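You operate a simulated robot arm through the tools that you are given. There is no shell and no other tool.

You are at the controls of a simulated robot arm. One attempt, no reset.

JOB
Put things in order on the door side of the bed. At the end: the beige sanding block from the door side of the bed is on the pink saucer; the clear glass stands where the beige sanding block stood; the red lip balm tube stands where the clear glass stood; the round brush from the door side of the bed stands where the red lip balm tube stood; whatever was shut is shut again. Leave all else as you found it, and nothing knocked over.
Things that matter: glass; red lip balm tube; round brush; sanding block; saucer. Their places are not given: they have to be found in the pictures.

It is judged by the outcome, as a careful person would: the job done as asked, and still so three seconds after it is handed in. It fails if anything else is knocked over, pushed out of place, dropped, spilled or broken.

ROBOT AND FRAMES
A 6-joint arm with a two-finger gripper, fixed in place. Base frame: the origin is at the foot of the arm, x ahead of it, y to its left, z up; the work surface is at about z = 0. Readings come in mm, degrees, newtons and seconds.
With the tool pointing down near the work surface it reaches from about 180 to 480 mm from the base axis. Its first joint turns from -66.0 to 66.0 degrees. Payload 1.76 kg.
Tool frame: the origin (TCP) lies between the finger pads and is the grasp point; the fingertips stand 29 mm ahead of it; z points along the fingers, y is the line along which they close. The gripper opens to 82 mm; its body begins 58 mm behind the TCP.
Orientation is told as [roll, pitch, yaw] about the base's x, y, z axes, in that order, counted from this pose: with the fingers straight down and closing along the base's y, the tool's x points along the base's -x, its y along +y and its z along -z.

CONTROLS
- The arm moves only by the tool step_arm. Its argument "series" is a list of rows, each a list of 7 numbers: the shift along the tool's x, y, z in units of 20 mm (1.0 is 20 mm), then the turn, a rotation vector about the tool's x, y, z in units of 4 degrees (1.0 is 4 degrees), then the gripper command, from -1 (fully open) to 1 (shut), values between in proportion. In form: [[dx, dy, dz, wx, wy, wz, jaw], ...]. A call has 1 to 20 rows; each row shifts and turns the commanded pose from where the row before left it, along the tool's axes as they then stand. A call with a number of a shift or a turn outside -1 to 1 is refused whole. Each row takes 0.2 s and may step no farther than 50 mm and 8.6 degrees from the row before; otherwise, or with a gripper value out of range, the whole call is refused. Where a pose cannot be reached the arm comes as near as it can. A force on the tool above 40 N (or 10 N above the force at the start of the call, whichever is more), or a blocked arm, ends the call early, and 0.2 s more pass. Each finger travels about 203.5 mm/s and halts on what it meets, pressing with about 34 N; the grip force reading is that of the motor and also rises with nothing between the fingers. The clock runs only during rows and for 0.2 s after the last one: add rows that do not move to give the fingers time. It gives the time, the measured TCP pose, the force on the tool (base axes), the opening and the grip force at its end, in the units of the frame above (readings bear some noise), with the torque about the TCP (base axes, N m) and any sound that the robot's microphone picked up.
- Cameras (640 x 400 px; columns grow to the right, rows downward): "scene" is fixed at [72.4, 358.8, 439.2]; the picture's right is [-0.48, -0.88, 0.00], its down [-0.49, 0.27, -0.83] and it looks along [0.73, -0.40, -0.56] (base axes); focal length 220 px, centre (320, 200). "wrist" rides on the gripper at [79, 4, -89] in the tool frame; the picture's right is [-0.05, 1.00, 0.00], its down [-0.71, -0.04, -0.71] and it looks along [-0.71, -0.04, 0.71] (tool axes); focal length 256 px, centre (320, 200).
- capture(camera): a new picture of that camera. It takes no simulated time.
- probe_pixels(camera, pixels): for up to 12 pixels [column, row] of the newest picture of that camera ("zoom" is the newest enlarged one), the place [x, y, z] in the base frame of the surface seen there, good to about 2 mm, but the place of the scene camera against the robot may be out by one fixed shift of up to 18 mm in any direction. It takes no simulated time.
- inspect(camera, box): a new picture of the part [left, top, right, bottom] of that camera's present view, enlarged. It takes no simulated time.
- close_job(): hands the job in; it is judged then, once.

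Leave the gripper open and the arm clear of the work at the hand-in unless told otherwise.

The tools are called as name(argument=value, ...) on one line, values as JSON. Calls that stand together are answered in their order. step_arm: Moves the arm, as the interface text tells. Its arguments: {"type":"object","properties":{"series":{"type":"array","items":{"type":"array","items":{"type":"number"}}}},"required":["series"]} The other tools are called the same way: capture (camera) takes a picture; probe_pixels (camera, pixels) gives the place of the surface under pixels of a picture; inspect (camera, box) takes an enlarged picture of a part of a camera's view; close_job () hands the job in.

At the start:

```text
time_s: 0.0
position: [197.5, 191.0, 305.4]
tool_rot: [0.0, 0.0, -0.1]
contact_force: [0.8, 0.2, -0.5]
torque: [0.04, 0.0, 0.03]
finger_gap: 82.0
grip_force: 0.1
```

scene: 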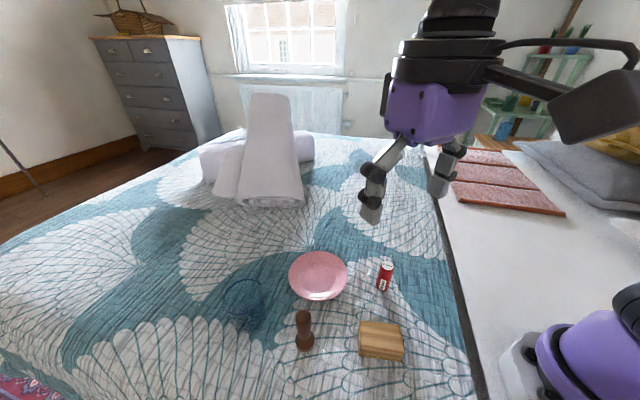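
wrist: 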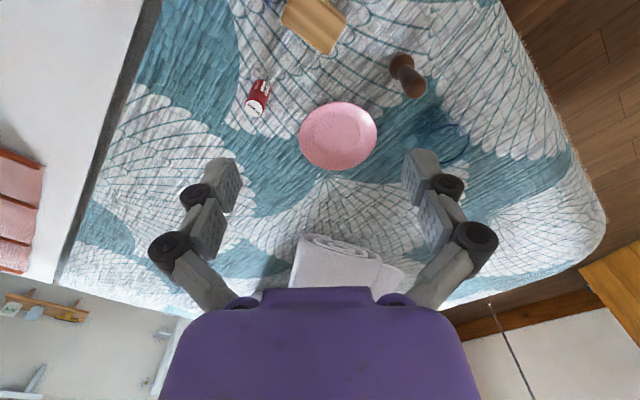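

I see a pink saucer near (318,275), a red tube near (385,276), a beige block near (381,340), a brown brush-like thing near (304,330), and possibly a clear glass near (243,298) in the scene picture. I'll enlarge both views to identify things.

inspect(camera="scene", box=[200, 230, 440, 380])

inspect(camera="wrist", box=[220, 0, 500, 175])

```text
2.67 times, centred on (320, 305) of scene
```

zoom: 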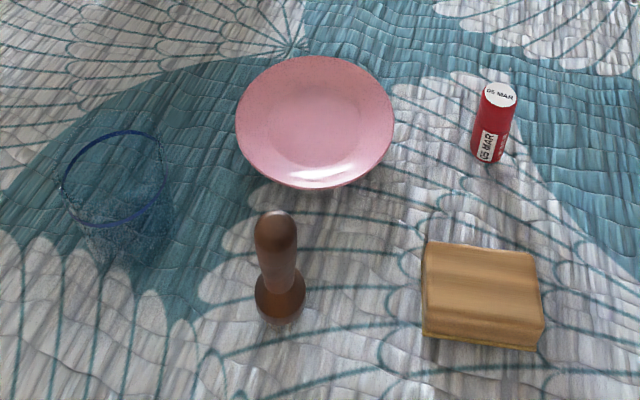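

```text
2.29 times, centred on (360, 88) of wrist
```

zoom: 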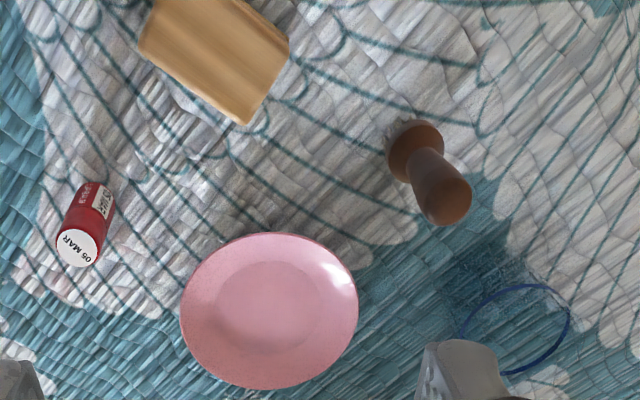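

The wrist zoom shows all five clearly: block, red tube with white top, pink saucer, brown round brush with upright handle, and clear glass with a blue rim. I'll probe points on this newest zoom (wrist), and look at the wider picture for anything else.

probe_pixels(camera="zoom", pixels=[[213, 55], [76, 247], [95, 195], [270, 310], [445, 200], [415, 150], [250, 120], [142, 45], [288, 42], [180, 310], [358, 310], [120, 330]])

inspect(camera="wrist", box=[380, 80, 520, 180])

inspect(camera="scene", box=[400, 100, 640, 250])

```text
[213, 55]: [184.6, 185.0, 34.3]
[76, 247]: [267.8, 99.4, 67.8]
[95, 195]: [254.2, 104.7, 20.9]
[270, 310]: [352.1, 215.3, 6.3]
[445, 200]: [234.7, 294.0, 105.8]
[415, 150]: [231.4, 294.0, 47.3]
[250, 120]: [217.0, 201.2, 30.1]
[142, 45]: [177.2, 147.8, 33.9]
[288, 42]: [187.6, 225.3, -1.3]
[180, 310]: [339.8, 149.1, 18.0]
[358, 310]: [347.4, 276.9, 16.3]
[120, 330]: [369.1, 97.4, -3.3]
```

```text
4.00 times, centred on (450, 130) of wrist
```

zoom: 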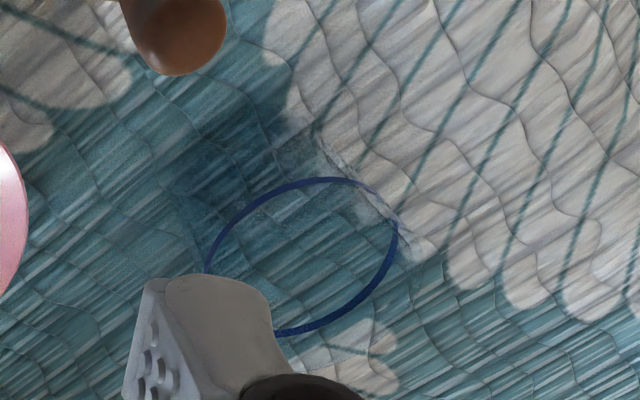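

```text
2.67 times, centred on (520, 175) of scene
```

zoom: 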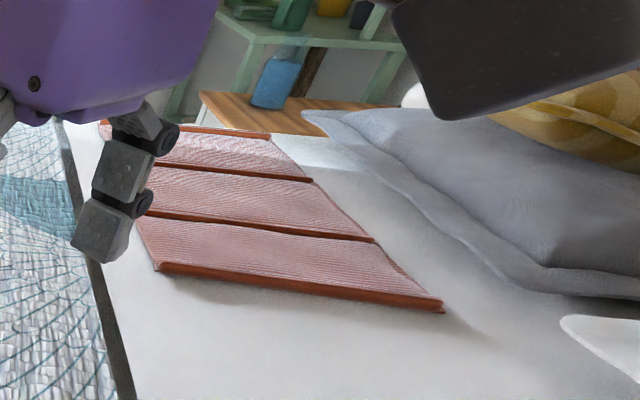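

The glass's blue rim is visible in the wrist view at around (452,124), (469,137), (422,146) and (442,163). I'll zoom there again and probe rim pixels.

inspect(camera="wrist", box=[380, 80, 540, 180])

probe_pixels(camera="wrist", pixels=[[452, 124], [469, 137], [422, 145], [443, 162], [460, 127], [465, 150], [445, 145], [435, 125], [440, 115], [425, 110], [320, 135]])

```text
4.00 times, centred on (460, 130) of wrist
```

zoom: 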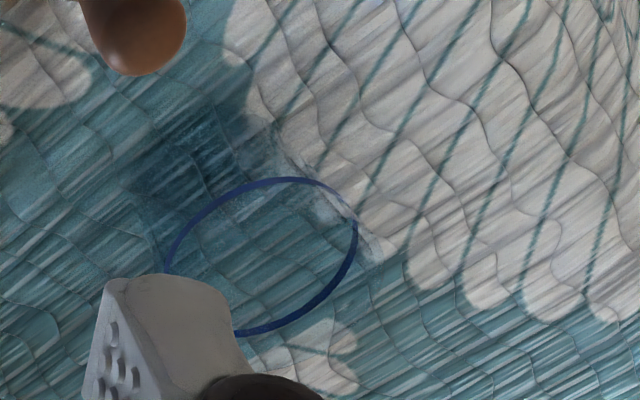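

```text
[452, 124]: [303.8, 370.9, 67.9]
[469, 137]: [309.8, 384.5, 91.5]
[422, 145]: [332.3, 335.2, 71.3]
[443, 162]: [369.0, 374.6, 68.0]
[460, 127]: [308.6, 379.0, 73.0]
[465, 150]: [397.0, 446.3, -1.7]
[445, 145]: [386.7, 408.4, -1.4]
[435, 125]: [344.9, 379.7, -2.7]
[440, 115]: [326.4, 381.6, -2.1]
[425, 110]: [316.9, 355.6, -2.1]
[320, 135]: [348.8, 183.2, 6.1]
```

Rim of the glass is about z = 70, centred around (336, 366). Now I'll look at the block and other things from the scene camera, to calibrate its shift against the wrist camera's readings.

inspect(camera="scene", box=[340, 300, 420, 350])

inspect(camera="scene", box=[360, 250, 440, 300])

inspect(camera="scene", box=[270, 300, 350, 350])

inspect(camera="scene", box=[205, 265, 285, 315])

```text
8.00 times, centred on (380, 325) of scene
```

zoom: 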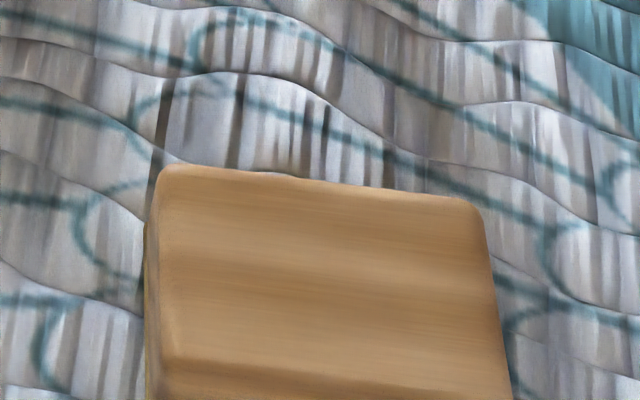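

```text
8.00 times, centred on (400, 275) of scene
```

zoom: 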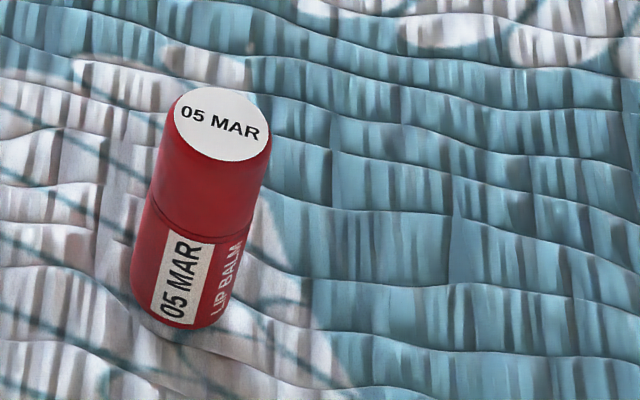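

```text
8.00 times, centred on (310, 325) of scene
```

zoom: 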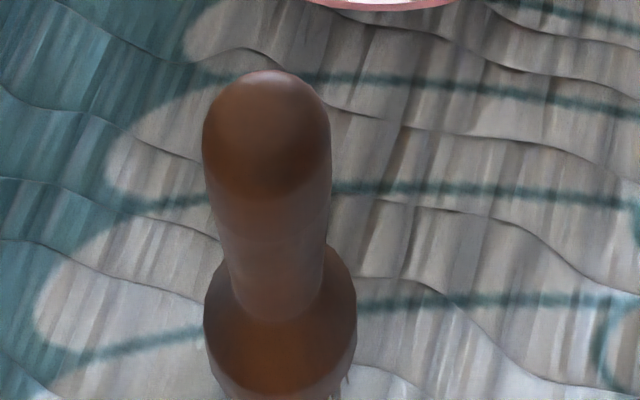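

```text
8.00 times, centred on (245, 290) of scene
```

zoom: 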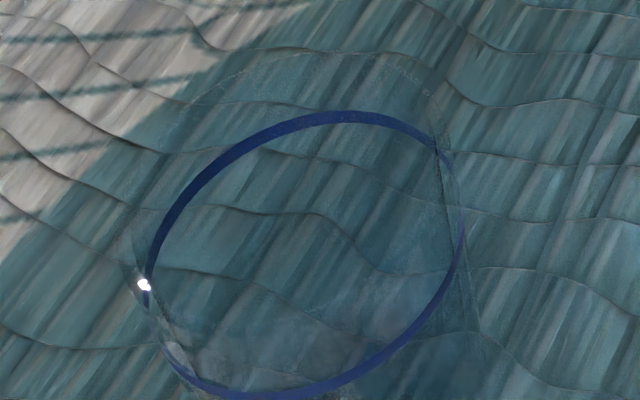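

The blue ring may sit a little below the true lip of the glass. I'll probe several points on this zoom and also on the scene picture for the block, tube and brush.

probe_pixels(camera="zoom", pixels=[[350, 117], [210, 160], [300, 393], [460, 240], [143, 285], [350, 60], [260, 80], [430, 92], [130, 230], [455, 190], [475, 330], [220, 365]])

capture(camera="scene")

probe_pixels(camera="scene", pixels=[[387, 265], [303, 314], [304, 340], [361, 323], [399, 326], [380, 335], [402, 349], [361, 344], [382, 355], [300, 276], [318, 275], [320, 253]])

```text
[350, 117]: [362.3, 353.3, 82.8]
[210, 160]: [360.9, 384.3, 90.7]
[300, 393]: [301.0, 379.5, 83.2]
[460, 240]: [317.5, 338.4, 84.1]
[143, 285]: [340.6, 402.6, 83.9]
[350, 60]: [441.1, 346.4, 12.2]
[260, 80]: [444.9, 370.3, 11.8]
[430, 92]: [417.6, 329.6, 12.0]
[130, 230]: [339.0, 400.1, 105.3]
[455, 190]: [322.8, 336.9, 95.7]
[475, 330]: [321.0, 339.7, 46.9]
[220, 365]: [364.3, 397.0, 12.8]
```

```text
taken
```

scene: 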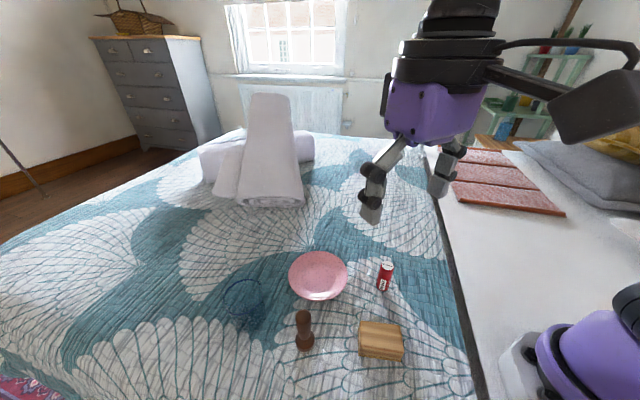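

```text
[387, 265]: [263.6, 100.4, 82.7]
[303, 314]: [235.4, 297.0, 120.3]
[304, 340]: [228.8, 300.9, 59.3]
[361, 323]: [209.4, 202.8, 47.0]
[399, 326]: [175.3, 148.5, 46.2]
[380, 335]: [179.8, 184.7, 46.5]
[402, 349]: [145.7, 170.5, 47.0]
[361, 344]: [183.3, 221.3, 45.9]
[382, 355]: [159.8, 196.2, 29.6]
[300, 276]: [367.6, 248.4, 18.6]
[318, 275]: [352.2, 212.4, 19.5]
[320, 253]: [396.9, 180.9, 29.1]
```

The scene camera reads about 14 mm too high and only a few mm off in x and y. The glass seems to have its lip above the blue ring, perhaps near z = 90. I'll turn the tool 48° in place, with the gripper open, so the wrist camera looks outward over the glass.

step_arm(series=[[0, 0, 0, 0, 0, -1, -1], [0, 0, 0, 0, 0, -1, -1], [0, 0, 0, 0, 0, -1, -1], [0, 0, 0, 0, 0, -1, -1], [0, 0, 0, 0, 0, -1, -1], [0, 0, 0, 0, 0, -1, -1], [0, 0, 0, 0, 0, -1, -1], [0, 0, 0, 0, 0, -1, -1], [0, 0, 0, 0, 0, -1, -1], [0, 0, 0, 0, 0, -1, -1], [0, 0, 0, 0, 0, -1, -1], [0, 0, 0, 0, 0, -1, -1], [0, 0, 0, 0, 0, 0, -1]])

capture(camera="wrist")

```text
time_s: 2.8
position: [198.0, 190.6, 305.4]
tool_rot: [0.0, 0.0, 48.1]
contact_force: [-0.5, 0.3, -0.3]
torque: [0.0, 0.01, -0.03]
finger_gap: 81.8
grip_force: 0.1
```

```text
taken
```

wrist: 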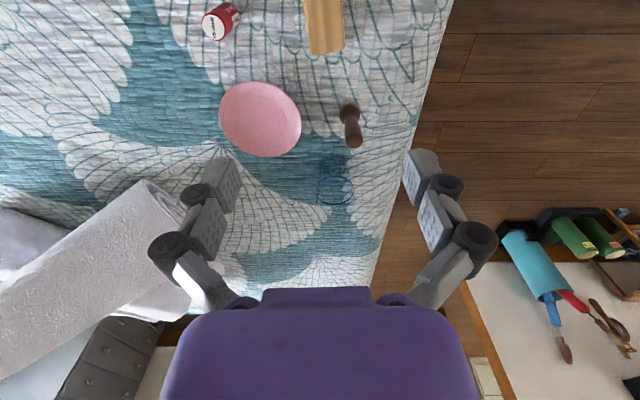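

The glass is at about (335,185) in the wrist view. I'll enlarge there and probe.

inspect(camera="wrist", box=[295, 150, 375, 220])

inspect(camera="wrist", box=[180, 0, 380, 170])

```text
5.71 times, centred on (335, 185) of wrist
```

zoom: 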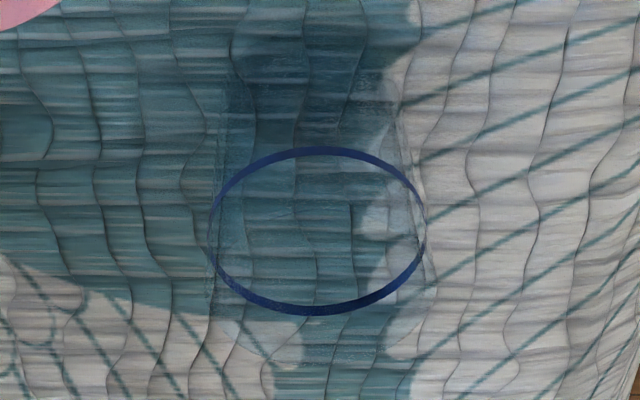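

```text
2.35 times, centred on (280, 85) of wrist
```

zoom: 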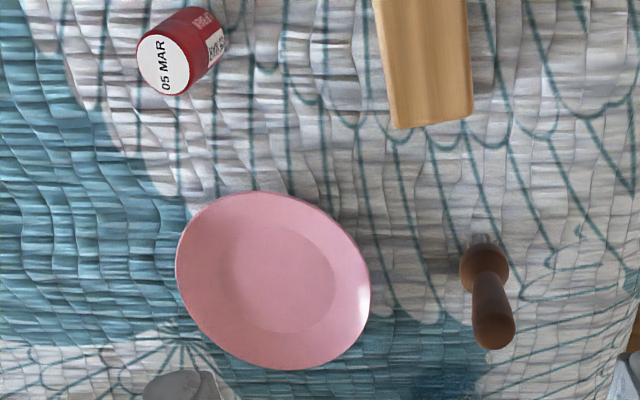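

The lip of the glass works out to about z = 91 and its centre to about (338, 366). I'll probe the block edges, saucer rim, tube and brush on this newest wrist zoom.

probe_pixels(camera="zoom", pixels=[[397, 122], [468, 114], [380, 5], [462, 5], [425, 60], [180, 270], [368, 290], [290, 366], [255, 195], [285, 280], [165, 65], [495, 330]])

inspect(camera="scene", box=[341, 315, 421, 365])

```text
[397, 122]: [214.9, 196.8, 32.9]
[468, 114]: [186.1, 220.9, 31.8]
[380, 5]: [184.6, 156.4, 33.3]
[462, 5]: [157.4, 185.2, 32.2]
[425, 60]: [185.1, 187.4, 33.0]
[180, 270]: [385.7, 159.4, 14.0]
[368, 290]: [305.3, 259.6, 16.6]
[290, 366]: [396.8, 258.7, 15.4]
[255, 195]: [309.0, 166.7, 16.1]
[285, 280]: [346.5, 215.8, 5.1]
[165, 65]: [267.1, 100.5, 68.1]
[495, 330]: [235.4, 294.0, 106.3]
```

```text
8.00 times, centred on (381, 340) of scene
```

zoom: 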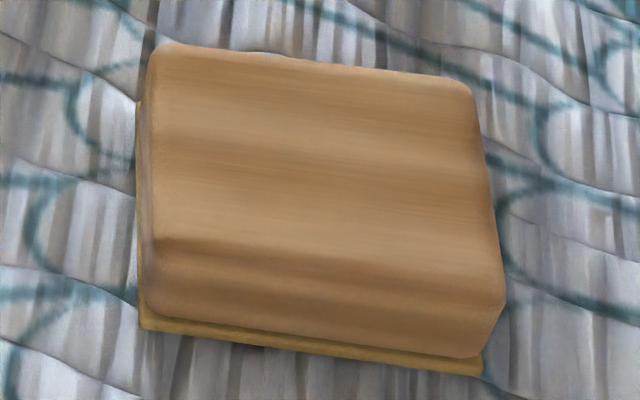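

I see the block's full outline here: top corners near (160,50), (465,85), (495,275), (160,240), and a thin base plate under it. I'll probe those for its centre and angle.

probe_pixels(camera="zoom", pixels=[[162, 50], [465, 88], [493, 275], [160, 235], [320, 160], [142, 322], [480, 368], [150, 300], [490, 330], [320, 60], [480, 180], [320, 255]])

inspect(camera="scene", box=[264, 306, 344, 356])

```text
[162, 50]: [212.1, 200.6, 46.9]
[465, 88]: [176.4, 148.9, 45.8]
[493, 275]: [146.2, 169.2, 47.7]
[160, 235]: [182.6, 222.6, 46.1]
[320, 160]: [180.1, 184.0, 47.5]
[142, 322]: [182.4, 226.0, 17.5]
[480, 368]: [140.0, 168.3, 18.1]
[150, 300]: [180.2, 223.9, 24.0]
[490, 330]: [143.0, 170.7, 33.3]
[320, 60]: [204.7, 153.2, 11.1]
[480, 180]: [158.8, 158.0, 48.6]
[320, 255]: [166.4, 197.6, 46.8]
```

```text
8.00 times, centred on (304, 331) of scene
```

zoom: 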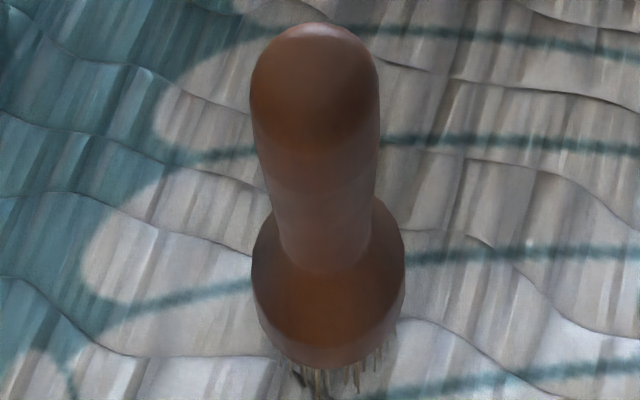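

Block: centre about (182.4, 182.5), top z ≈ 33, long side at 55.5° from x, about 66 × 40 mm. I'll turn to yaw 55.5°, shift over it and descend to z ≈ 100 with the gripper open, then look.

step_arm(series=[[0.4, 0.2, 0, 0, 0, -0.925, -1], [0.375, 0.213, 0, 0, 0, -0.925, -1], [0, 0, 1, 0, 0, 0, -1], [0, 0, 1, 0, 0, 0, -1], [0, 0, 1, 0, 0, 0, -1], [0, 0, 1, 0, 0, 0, -1], [0, 0, 1, 0, 0, 0, -1], [0, 0, 1, 0, 0, 0, -1], [0, 0, 1, 0, 0, 0, -1], [0, 0, 1, 0, 0, 0, -1], [0, 0, 1, 0, 0, 0, -1], [0, 0, 1, 0, 0, 0, -1], [0, 0, 0, 0, 0, 0, -1]])

capture(camera="wrist")

capture(camera="scene")

```text
time_s: 5.6
position: [182.4, 183.2, 103.0]
tool_rot: [0.0, 0.0, 55.4]
contact_force: [-0.4, 0.2, 0.0]
torque: [-0.01, 0.0, 0.01]
finger_gap: 81.9
grip_force: 0.0
```

```text
taken
```

wrist: 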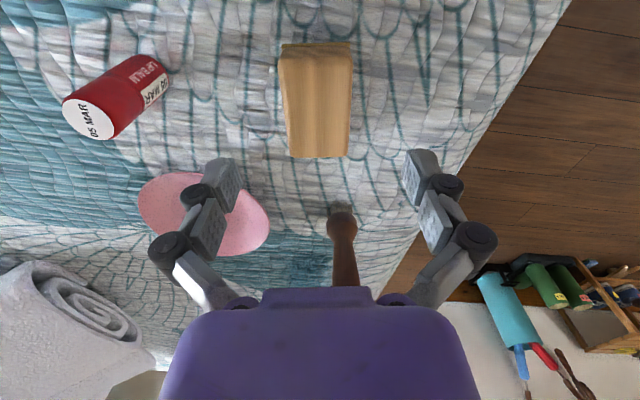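

```text
taken
```

scene: 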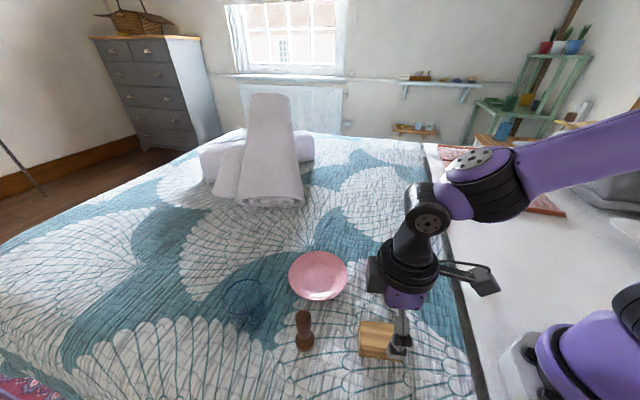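

The block sits centred between the fingers (columns 280–350). I'll probe its top edges to check the centring before lowering.

probe_pixels(camera="wrist", pixels=[[284, 60], [348, 60], [293, 152], [346, 152], [318, 100], [288, 100], [347, 100], [318, 56], [320, 154], [400, 100], [200, 120]])

```text
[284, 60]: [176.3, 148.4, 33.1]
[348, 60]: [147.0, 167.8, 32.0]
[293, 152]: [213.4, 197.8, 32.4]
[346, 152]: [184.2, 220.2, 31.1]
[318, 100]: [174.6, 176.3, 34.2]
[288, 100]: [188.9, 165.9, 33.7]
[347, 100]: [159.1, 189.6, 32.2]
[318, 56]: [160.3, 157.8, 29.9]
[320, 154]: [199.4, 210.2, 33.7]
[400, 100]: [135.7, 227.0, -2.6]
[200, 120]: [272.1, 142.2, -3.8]
```

Mean of the corners is (180.2, 183.6) – that is the block's spot. I'll nudge 2 mm sideways, lower to z ≈ 41 and close the fingers on its 40 mm width.

step_arm(series=[[0.03, 0.1, 0.8, 0, 0, 0, -1], [0, 0, 0.8, 0, 0, 0, -1], [0, 0, 0.8, 0, 0, 0, -1], [0, 0, 0.7, 0, 0, 0, -1], [0, 0, 0, 0, 0, 0, -1], [0, 0, 0, 0, 0, 0, 0.2], [0, 0, 0, 0, 0, 0, 0.5], [0, 0, 0, 0, 0, 0, 0.5], [0, 0, 0, 0, 0, 0, 0.5]])

capture(camera="wrist")

```text
time_s: 7.6
position: [178.0, 183.4, 41.3]
tool_rot: [0.0, -0.1, 55.4]
contact_force: [1.7, 1.2, 4.7]
torque: [0.12, -0.16, 0.02]
finger_gap: 43.9
grip_force: 33.7
```

```text
taken
```

wrist: 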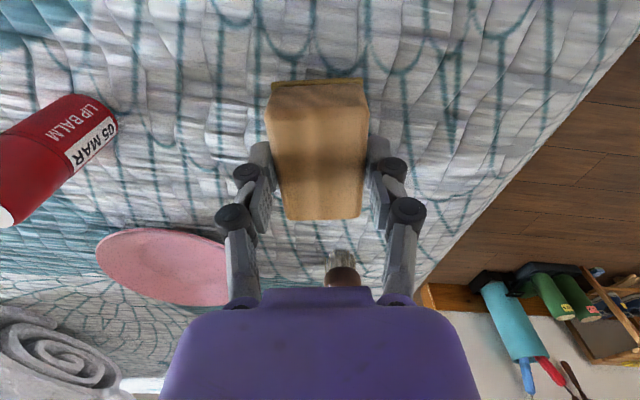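

The fingers stopped at 43.9 mm with 34 N, so the block is held. I'll lift it straight up by 120 mm and check.

step_arm(series=[[0, 0, -0.5, 0, 0, 0, 0.5], [0, 0, -1, 0, 0, 0, 0.5], [0, 0, -1, 0, 0, 0, 0.5], [0, 0, -1, 0, 0, 0, 0.5], [0, 0, -1, 0, 0, 0, 0.5], [0, 0, -1, 0, 0, 0, 0.5], [0, 0, -0.5, 0, 0, 0, 0.5], [0, 0, 0, 0, 0, 0, 0.5]])

capture(camera="wrist")

capture(camera="scene")

```text
time_s: 9.4
position: [177.3, 184.1, 162.2]
tool_rot: [0.0, -0.1, 55.3]
contact_force: [-1.2, 0.6, -0.9]
torque: [-0.01, 0.02, -0.01]
finger_gap: 44.2
grip_force: 33.5
```

```text
taken
```

wrist: 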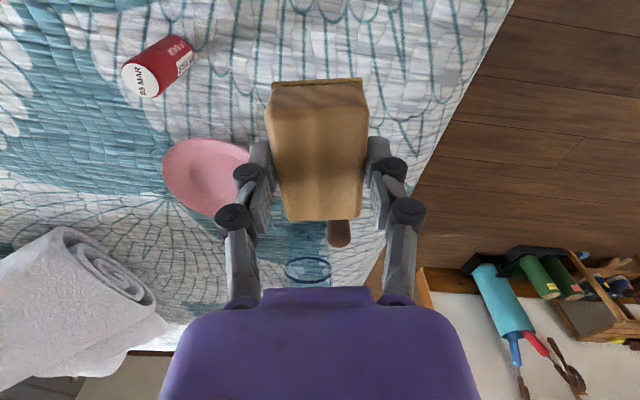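

```text
taken
```

scene: 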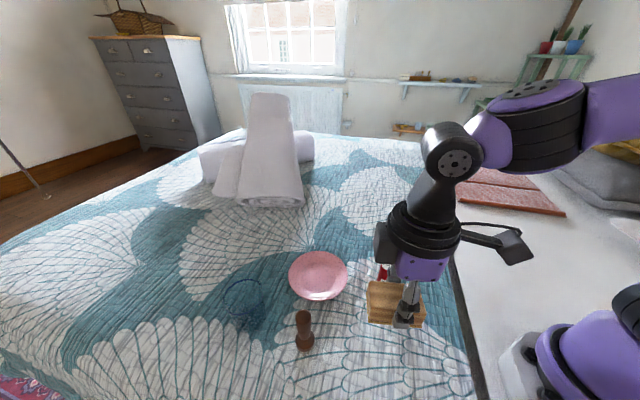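

The block is held and hanging clear. Now I'll carry it at z ≈ 160 to above the saucer centre near (350, 213).

step_arm(series=[[-0.5, -0.5, 0, 0, 0, 0, 0.5], [-0.8, -0.82, 0, 0, 0, 0, 0.5], [-0.95, -1, 0, 0, 0, 0, 0.5], [-0.95, -1, 0, 0, 0, 0, 0.5], [-0.95, -1, 0, 0, 0, 0, 0.5], [-0.95, -1, 0, 0, 0, 0, 0.5], [-0.7, -0.7, 0, 0, 0, 0, 0.5], [-0.3, -0.265, 0, 0, 0, 0, 0.5], [0, 0, 0, 0, 0, 0, 0.5], [0, 0, 0, 0, 0, 0, 0.5]])

capture(camera="wrist")

capture(camera="scene")

```text
time_s: 11.6
position: [352.5, 213.8, 165.0]
tool_rot: [0.0, 0.0, 55.4]
contact_force: [-0.1, 0.2, -0.3]
torque: [0.0, -0.03, 0.0]
finger_gap: 43.8
grip_force: 34.1
```

```text
taken
```

wrist: 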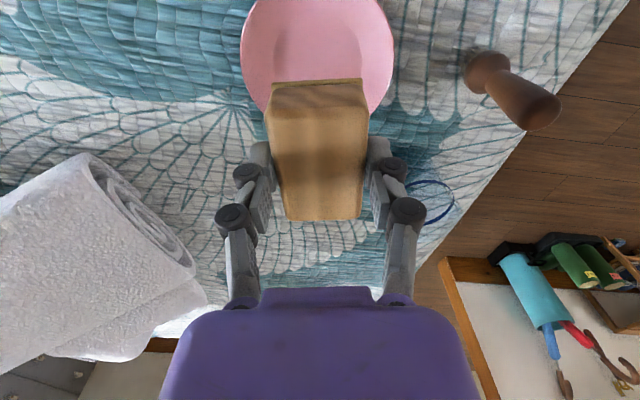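

```text
taken
```

scene: 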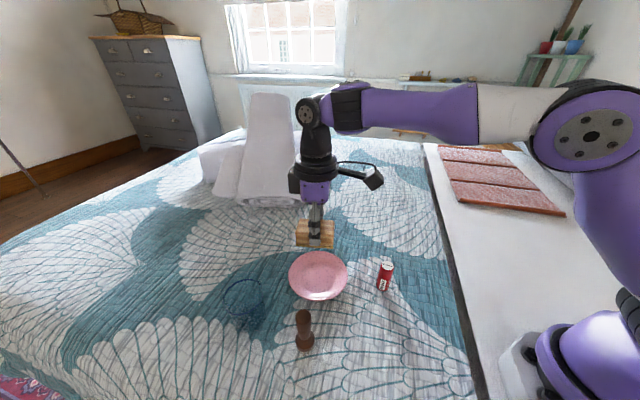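

The TCP reads (352.5, 213.8). The saucer is seen at rows 0–110 in the wrist view. I'll probe its rim and its flat to pin down the centre.

probe_pixels(camera="wrist", pixels=[[243, 50], [252, 90], [262, 108], [392, 50], [385, 85], [376, 104], [250, 15], [385, 12], [320, 30], [280, 45], [360, 45], [315, 84]])

probe_pixels(camera="scene", pixels=[[290, 275], [347, 274], [318, 252], [318, 299], [297, 259], [339, 258], [295, 290], [341, 290], [318, 275]])

```text
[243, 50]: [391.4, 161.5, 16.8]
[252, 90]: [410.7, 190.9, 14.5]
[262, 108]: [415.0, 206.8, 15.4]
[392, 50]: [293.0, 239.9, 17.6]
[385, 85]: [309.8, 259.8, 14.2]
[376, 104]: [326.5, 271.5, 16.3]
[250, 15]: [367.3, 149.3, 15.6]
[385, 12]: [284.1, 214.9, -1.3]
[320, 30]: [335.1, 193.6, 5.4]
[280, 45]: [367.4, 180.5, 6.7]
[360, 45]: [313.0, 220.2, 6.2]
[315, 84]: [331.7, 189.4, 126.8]
```

```text
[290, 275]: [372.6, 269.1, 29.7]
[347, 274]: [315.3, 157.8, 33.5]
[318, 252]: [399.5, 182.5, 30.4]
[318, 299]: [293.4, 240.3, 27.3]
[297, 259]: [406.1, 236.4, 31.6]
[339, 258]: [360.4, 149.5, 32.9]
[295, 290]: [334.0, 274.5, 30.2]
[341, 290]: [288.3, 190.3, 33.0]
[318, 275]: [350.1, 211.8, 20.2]
```

A circle fit gives the saucer centre (351.5, 212), radius 64, flat at z ≈ 5.5. The block bottom hangs about 43 mm below the TCP, so it should touch near TCP z ≈ 49. I'll shift 2 mm and lower to about z = 56 first.

step_arm(series=[[0.1, 0, 0.5, 0, 0, 0, 0.5], [0, 0, 1, 0, 0, 0, 0.5], [0, 0, 1, 0, 0, 0, 0.5], [0, 0, 1, 0, 0, 0, 0.5], [0, 0, 1, 0, 0, 0, 0.5], [0, 0, 0.6, 0, 0, 0, 0.5], [0, 0, 0.3, 0, 0, 0, 0.5], [0, 0, 0, 0, 0, 0, 0.5]])

capture(camera="scene")

capture(camera="wrist")

```text
time_s: 13.4
position: [351.8, 213.4, 53.2]
tool_rot: [0.1, 0.0, 55.3]
contact_force: [0.4, -0.2, -1.0]
torque: [0.02, 0.01, -0.01]
finger_gap: 44.0
grip_force: 34.2
```

```text
taken
```

scene: 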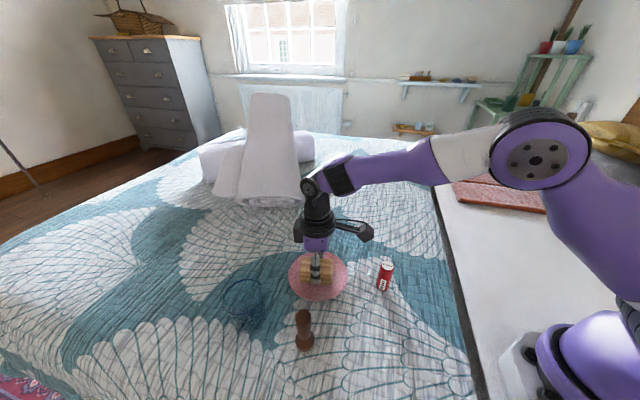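

```text
taken
```

wrist: 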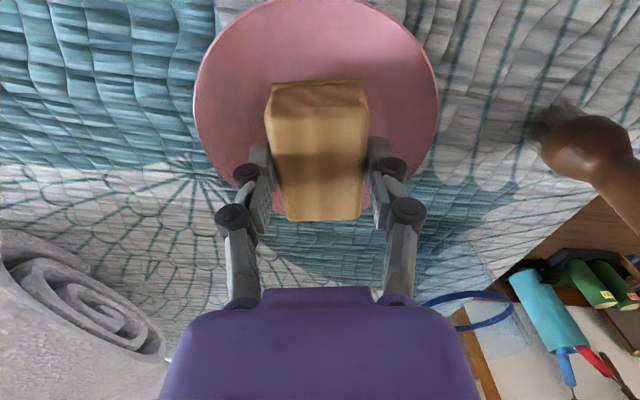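

At z = 53 and no contact yet. I'll lower in 1 mm steps and watch the force.

step_arm(series=[[0, 0, 0.06, 0, 0, 0, 0.5], [0, 0, 0.06, 0, 0, 0, 0.5], [0, 0, 0.06, 0, 0, 0, 0.5], [0, 0, 0, 0, 0, 0, 0.5]])

```text
time_s: 14.4
position: [352.7, 211.4, 50.2]
tool_rot: [0.0, 0.1, 55.4]
contact_force: [-0.8, 1.0, -0.1]
torque: [0.01, -0.03, 0.03]
finger_gap: 43.9
grip_force: 33.8
```

Still no contact at z ≈ 50. I'll continue down in 1 mm steps.

step_arm(series=[[0, 0, 0.05, 0, 0, 0, 0.5], [0, 0, 0, 0, 0, 0, 0.5]])

step_arm(series=[[0, 0, 0.05, 0, 0, 0, 0.5], [0, 0, 0, 0, 0, 0, 0.5]])

step_arm(series=[[0, 0, 0.05, 0, 0, 0, 0.5], [0, 0, 0, 0, 0, 0, 0.5]])

```text
time_s: 15.0
position: [352.8, 212.4, 50.1]
tool_rot: [0.0, 0.0, 55.4]
contact_force: [0.2, 0.2, 0.2]
torque: [0.0, 0.02, 0.01]
finger_gap: 43.9
grip_force: 34.3
```

```text
time_s: 15.6
position: [351.3, 212.9, 48.6]
tool_rot: [0.0, 0.0, 55.5]
contact_force: [-0.3, -0.3, -0.5]
torque: [0.02, 0.03, 0.0]
finger_gap: 43.7
grip_force: 34.3
```

```text
time_s: 16.2
position: [351.7, 212.8, 47.5]
tool_rot: [0.0, 0.0, 55.4]
contact_force: [0.0, -0.5, -0.3]
torque: [0.0, 0.02, 0.0]
finger_gap: 43.8
grip_force: 34.1
```

No contact yet at z ≈ 47.5. Continuing in 1 mm steps, reading the force each time.

step_arm(series=[[0, 0, 0.05, 0, 0, 0, 0.5], [0, 0, 0, 0, 0, 0, 0.5]])

step_arm(series=[[0, 0, 0.05, 0, 0, 0, 0.5], [0, 0, 0, 0, 0, 0, 0.5]])

inspect(camera="scene", box=[280, 240, 360, 310])

```text
time_s: 16.8
position: [351.7, 213.0, 47.6]
tool_rot: [0.1, 0.0, 55.6]
contact_force: [-4.6, 0.7, 9.4]
torque: [0.09, 0.14, 0.05]
finger_gap: 43.9
grip_force: 33.7
```

```text
time_s: 17.4
position: [351.5, 214.3, 47.9]
tool_rot: [-0.1, -0.2, 55.3]
contact_force: [-0.2, -4.0, 24.6]
torque: [-0.22, 0.11, -0.02]
finger_gap: 44.1
grip_force: 33.8
```

```text
5.71 times, centred on (320, 275) of scene
```

zoom: 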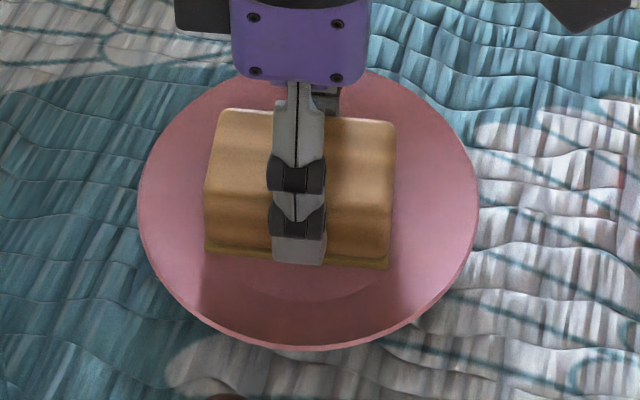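

The block is now pressing on the saucer with 25 N at z ≈ 47.6. I'll back off about 1.5 mm of command, then open gently to about 62 mm, and rise.

step_arm(series=[[0, 0, -0.07, 0, 0, 0, 0.5], [0, 0, 0, 0, 0, 0, 0.5], [0, 0, 0, 0, 0, 0, -0.1], [0, 0, 0, 0, 0, 0, -0.3], [0, 0, 0, 0, 0, 0, -0.5], [0, 0, 0, 0, 0, 0, -0.5]])

capture(camera="wrist")

```text
time_s: 18.8
position: [350.9, 213.3, 46.9]
tool_rot: [0.0, 0.1, 55.4]
contact_force: [0.1, -1.1, -0.7]
torque: [0.0, 0.0, 0.01]
finger_gap: 61.5
grip_force: 0.0
```

```text
taken
```

wrist: 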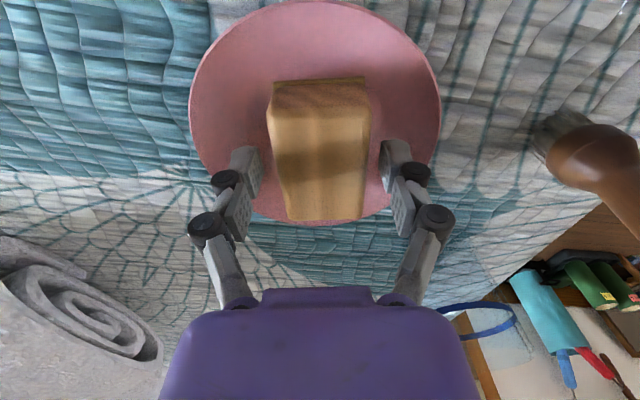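

The block is free on the saucer. I'll rise straight up 130 mm and look.

step_arm(series=[[0, 0, -0.5, 0, 0, 0, -0.5], [0, 0, -1, 0, 0, 0, -0.5], [0, 0, -1, 0, 0, 0, -0.5], [0, 0, -1, 0, 0, 0, -0.8], [0, 0, -1, 0, 0, 0, -1], [0, 0, -1, 0, 0, 0, -1], [0, 0, -1, 0, 0, 0, -1], [0, 0, 0, 0, 0, 0, -1]])

inspect(camera="scene", box=[200, 230, 440, 380])

capture(camera="wrist")

```text
time_s: 20.6
position: [345.2, 211.7, 179.5]
tool_rot: [0.0, 0.0, 55.4]
contact_force: [0.1, -0.4, -0.2]
torque: [0.02, -0.01, 0.05]
finger_gap: 82.1
grip_force: 0.0
```

```text
2.67 times, centred on (320, 305) of scene
```

zoom: 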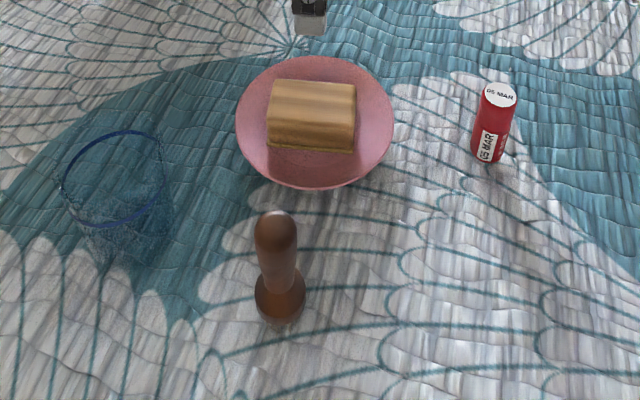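

```text
taken
```

wrist: 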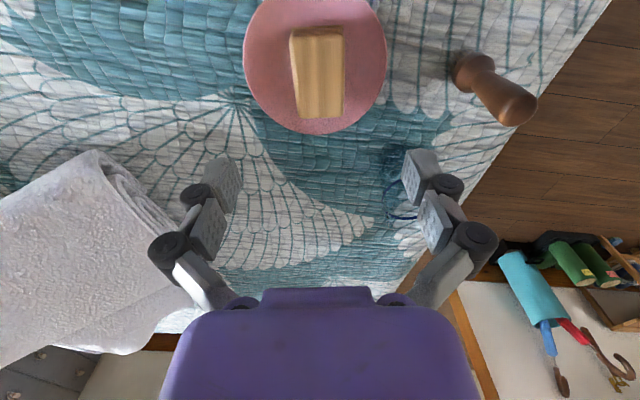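

The block rests well on the saucer, which has not moved. Next is the glass at about (338, 366). I'll move at z ≈ 180 (fingertips at 150, above everything) to over the glass and see whether that reach of ~498 mm is attained.

step_arm(series=[[-0.5, 0.38, 0, 0, 0, 0, -1], [-0.9, 0.68, 0, 0, 0, 0, -1], [-0.95, 0.73, 0, 0, 0, 0, -1], [-0.95, 0.73, 0, 0, 0, 0, -1], [-0.95, 0.73, 0, 0, 0, 0, -1], [-0.95, 0.73, 0, 0, 0, 0, -1], [-0.67, 0.51, 0, 0, 0, 0, -1], [-0.3, 0.21, 0, 0, 0, 0, -1], [0, 0, 0, 0, 0, 0, -1], [0, 0, 0, 0, 0, 0, -1]])

capture(camera="wrist")

capture(camera="scene")

```text
time_s: 22.8
position: [327.6, 319.0, 167.2]
tool_rot: [-0.1, 0.0, 55.4]
contact_force: [-0.4, 0.3, 0.1]
torque: [-0.02, -0.02, 0.02]
finger_gap: 81.9
grip_force: 0.0
out of reach, approached as far as the arm can: row 5, 6, 7, 8
```

```text
taken
```

wrist: 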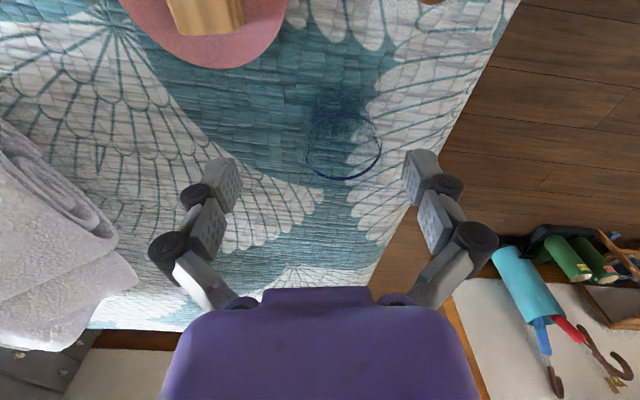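

```text
taken
```

scene: 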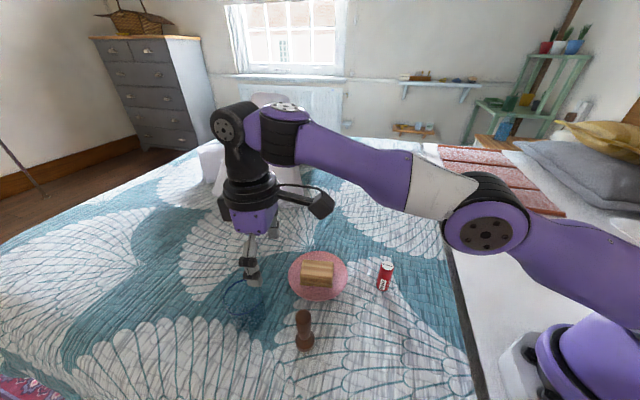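

At this height the upright tool only reaches about 457 mm, so the glass (498 mm) needs the tool tilted outward a little about the closing line. First I'll back off 60 mm inward along tool x, to get the commanded pose into reach, and read where I am.

step_arm(series=[[1, 0, 0, 0, 0, 0, -1], [1, 0, 0, 0, 0, 0, -1], [1, 0, 0, 0, 0, 0, -1], [0, 0, 0, 0, 0, 0, -1], [0, 0, 0, 0, 0, 0, -1]])

```text
time_s: 24.0
position: [289.1, 268.7, 168.2]
tool_rot: [0.1, -0.1, 55.4]
contact_force: [0.3, 0.3, -0.1]
torque: [0.03, -0.01, 0.0]
finger_gap: 82.2
grip_force: 0.1
```

The commanded pose is now clean at (289, 269, 168). I'll turn to yaw 75° (keeping the camera bracket away from the brush) and tilt 12° outward about the closing line.

step_arm(series=[[0, 0, 0, 0, 0, -0.98, -1], [0, 0, 0, 0, 0, -0.98, -1], [0, 0, 0, 0, 0, -0.98, -1], [0, 0, 0, 0, 0, -0.98, -1], [0, 0, 0, 0, 0, -0.98, -1], [0, 0, 0, 0, -1, 0, -1], [0, 0, 0, 0, -1, 0, -1], [0, 0, 0, 0, -1, 0, -1], [0, 0, 0, 0, 0, 0, -1], [0, 0, 0, 0, 0, 0, -1]])

capture(camera="wrist")

capture(camera="scene")

```text
time_s: 26.2
position: [291.0, 271.0, 167.5]
tool_rot: [0.1, -12.2, 75.0]
contact_force: [-0.8, -0.1, 0.0]
torque: [-0.02, 0.02, 0.02]
finger_gap: 81.9
grip_force: 0.0
```

```text
taken
```

wrist: 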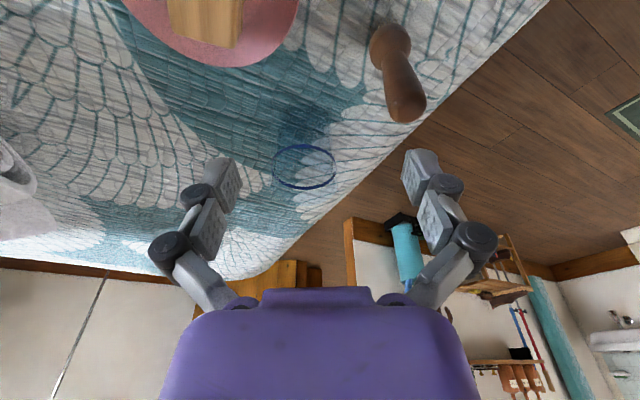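

```text
taken
```

scene: 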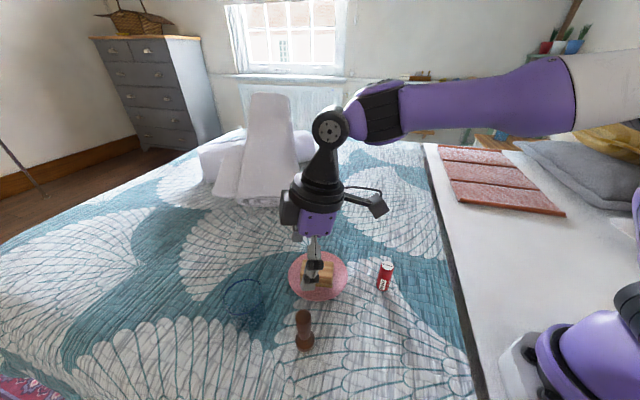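

The tool is now tilted 12° outward at yaw 75°. The glass ring is seen near (304,166). I'll enlarge it to refine its centre.

inspect(camera="wrist", box=[254, 120, 354, 200])

probe_pixels(camera="wrist", pixels=[[304, 146], [275, 166], [333, 168], [305, 187], [283, 152], [325, 152], [285, 181], [326, 181]])

```text
5.00 times, centred on (304, 160) of wrist
```

zoom: 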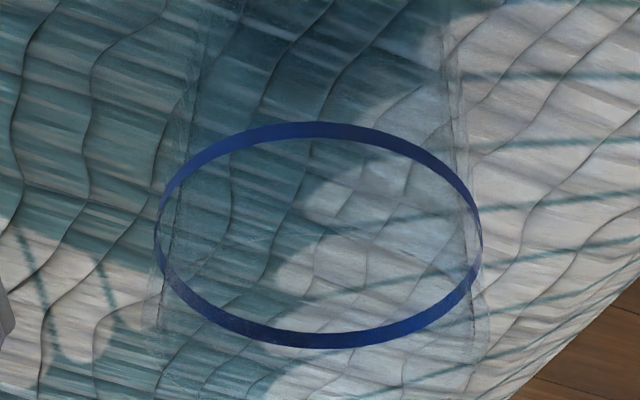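

```text
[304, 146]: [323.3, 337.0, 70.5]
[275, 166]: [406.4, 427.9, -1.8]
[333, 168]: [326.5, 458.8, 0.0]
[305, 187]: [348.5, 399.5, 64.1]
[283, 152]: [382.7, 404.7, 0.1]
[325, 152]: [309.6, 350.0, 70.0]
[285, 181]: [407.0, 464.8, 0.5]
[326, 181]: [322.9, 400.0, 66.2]
```

The refined glass centre is about (338.5, 367). I'll move to a pre-grasp 75 mm back along the tilted tool axis: first sideways/outward while high, then down the axis part of the way, keeping tips above the lip (z 91).

step_arm(series=[[-0.6, -0.2, 0, 0, 0, 0, -1], [-0.9, -0.25, 0, 0, 0, 0, -1], [-1, -0.25, 0, 0, 0, 0, -1], [-1, -0.25, 0, 0, 0, 0, -1], [-0.5, -0.1, 0.2, 0, 0, 0, -1], [0, 0, 0.7, 0, 0, 0, -1], [0, 0, 0.9, 0, 0, 0, -1], [0, 0, 0.7, 0, 0, 0, -1], [0, 0, 0.2, 0, 0, 0, -1], [0, 0, 0, 0, 0, 0, -1], [0, 0, 0, 0, 0, 0, -1]])

capture(camera="wrist")

capture(camera="scene")

```text
time_s: 28.6
position: [331.3, 336.7, 130.3]
tool_rot: [0.1, -12.0, 75.0]
contact_force: [-0.4, -0.4, -0.5]
torque: [-0.01, 0.01, -0.01]
finger_gap: 81.9
grip_force: 0.0
out of reach, approached as far as the arm can: row 4, 5
```

```text
taken
```

wrist: 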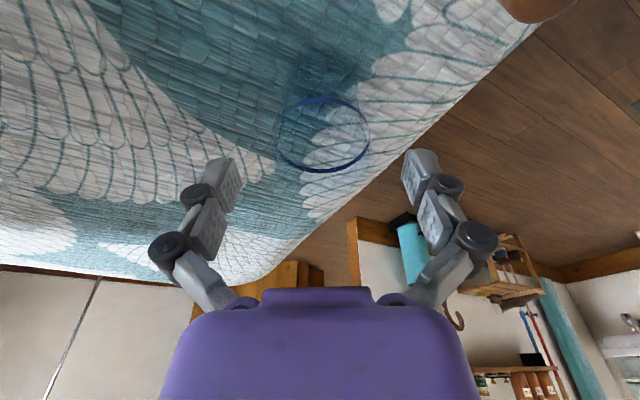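

```text
taken
```

scene: 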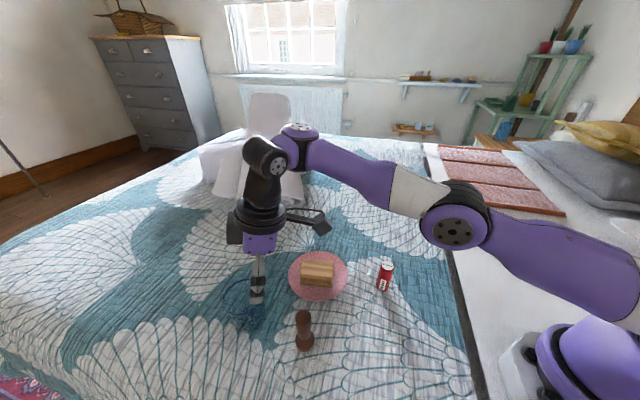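

The arm is at (331, 337, 130) – close to pre-grasp. From the ring's pixels, the glass centre lies 31 mm outward and about 1.5 mm to tool +y. I'll go down halfway, straddling the glass, and check.

step_arm(series=[[0, 0.075, 0.6, 0, 0, 0, -1], [-0.1, 0, 0.6, 0, 0, 0, -1], [-0.15, 0, 0.5, 0, 0, 0, -1], [0, 0, 0, 0, 0, 0, -1], [0, 0, 0, 0, 0, 0, -1]])

capture(camera="wrist")

inspect(camera="scene", box=[180, 190, 340, 340])

```text
time_s: 29.8
position: [332.6, 347.2, 99.4]
tool_rot: [0.0, -12.1, 75.0]
contact_force: [0.0, 0.2, -0.8]
torque: [0.0, -0.03, 0.01]
finger_gap: 82.0
grip_force: 0.0
```

```text
taken
```

wrist: 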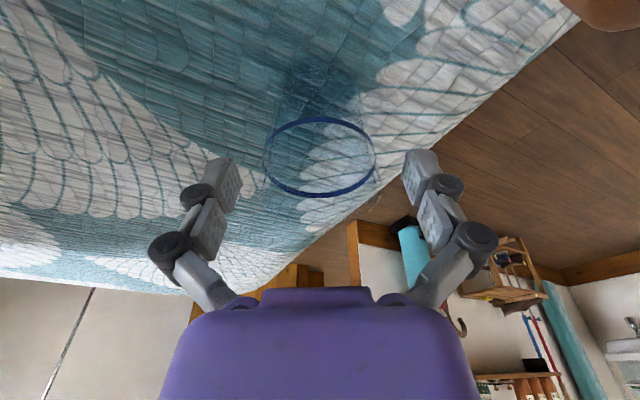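

```text
2.67 times, centred on (260, 265) of scene
```

zoom: 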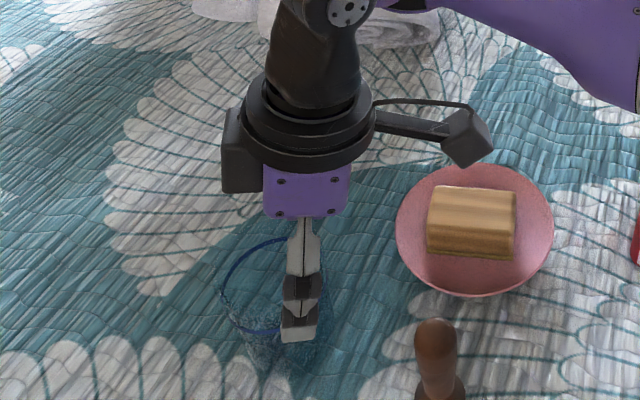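

The glass is well centred between the fingers (ring columns 264–376, fingers about 228 and 412). I'll go down the rest to z ≈ 58, slightly outward, keeping the fingers open.

step_arm(series=[[-0.15, 0, 0.6, 0, 0, 0, -1], [-0.15, 0, 0.6, 0, 0, 0, -1], [-0.15, 0, 0.6, 0, 0, 0, -1], [-0.1, 0, 0.43, 0, 0, 0, -1], [0, 0, 0, 0, 0, 0, -1], [0, 0, 0, 0, 0, 0, -1]])

capture(camera="wrist")

inspect(camera="scene", box=[180, 190, 340, 340])

```text
time_s: 31.2
position: [338.2, 367.9, 59.4]
tool_rot: [0.0, -12.0, 75.2]
contact_force: [-0.6, -1.4, 0.6]
torque: [0.04, -0.01, -0.03]
finger_gap: 82.0
grip_force: 0.0
```

```text
taken
```

wrist: 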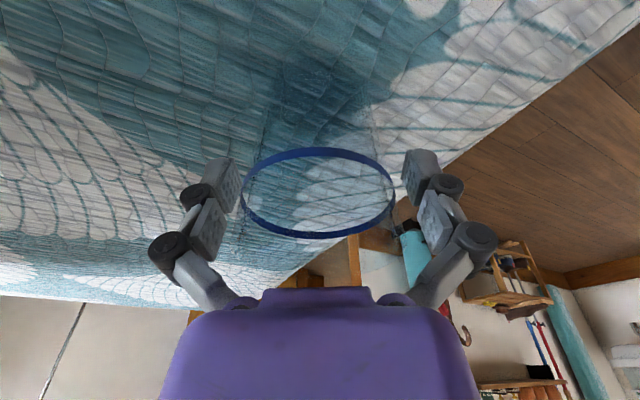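

```text
2.67 times, centred on (260, 265) of scene
```

zoom: 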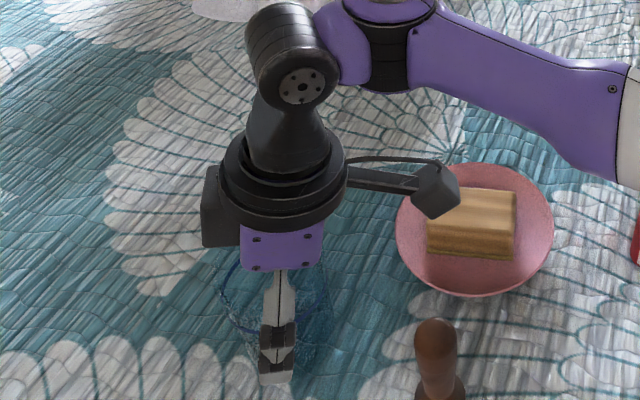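

The tool is at (338.2, 367.9, 59.4) with the glass centred and no contact. I'll close slowly and read the gap and grip.

step_arm(series=[[0, 0, 0, 0, 0, 0, -0.8], [0, 0, 0, 0, 0, 0, -0.7], [0, 0, 0, 0, 0, 0, -0.62], [0, 0, 0, 0, 0, 0, -0.58], [0, 0, 0, 0, 0, 0, -0.58]])

capture(camera="wrist")

```text
time_s: 32.4
position: [338.5, 367.4, 58.9]
tool_rot: [-0.1, -11.9, 75.0]
contact_force: [0.8, -0.7, 0.6]
torque: [0.0, 0.02, 0.0]
finger_gap: 65.4
grip_force: 0.3
```

```text
taken
```

wrist: 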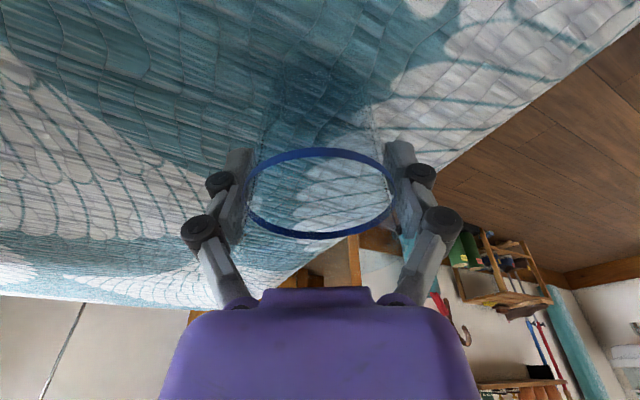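

Gap 65.4 mm with almost no grip force – the pads are just about at the glass. I'll close a little further in small steps.

step_arm(series=[[0, 0, 0, 0, 0, 0, -0.55], [0, 0, 0, 0, 0, 0, -0.52], [0, 0, 0, 0, 0, 0, -0.48], [0, 0, 0, 0, 0, 0, -0.48]])

```text
time_s: 33.4
position: [339.3, 367.4, 58.9]
tool_rot: [0.0, -11.9, 75.0]
contact_force: [-1.1, -1.4, 4.5]
torque: [-0.11, 0.22, 0.06]
finger_gap: 63.9
grip_force: 34.0
```

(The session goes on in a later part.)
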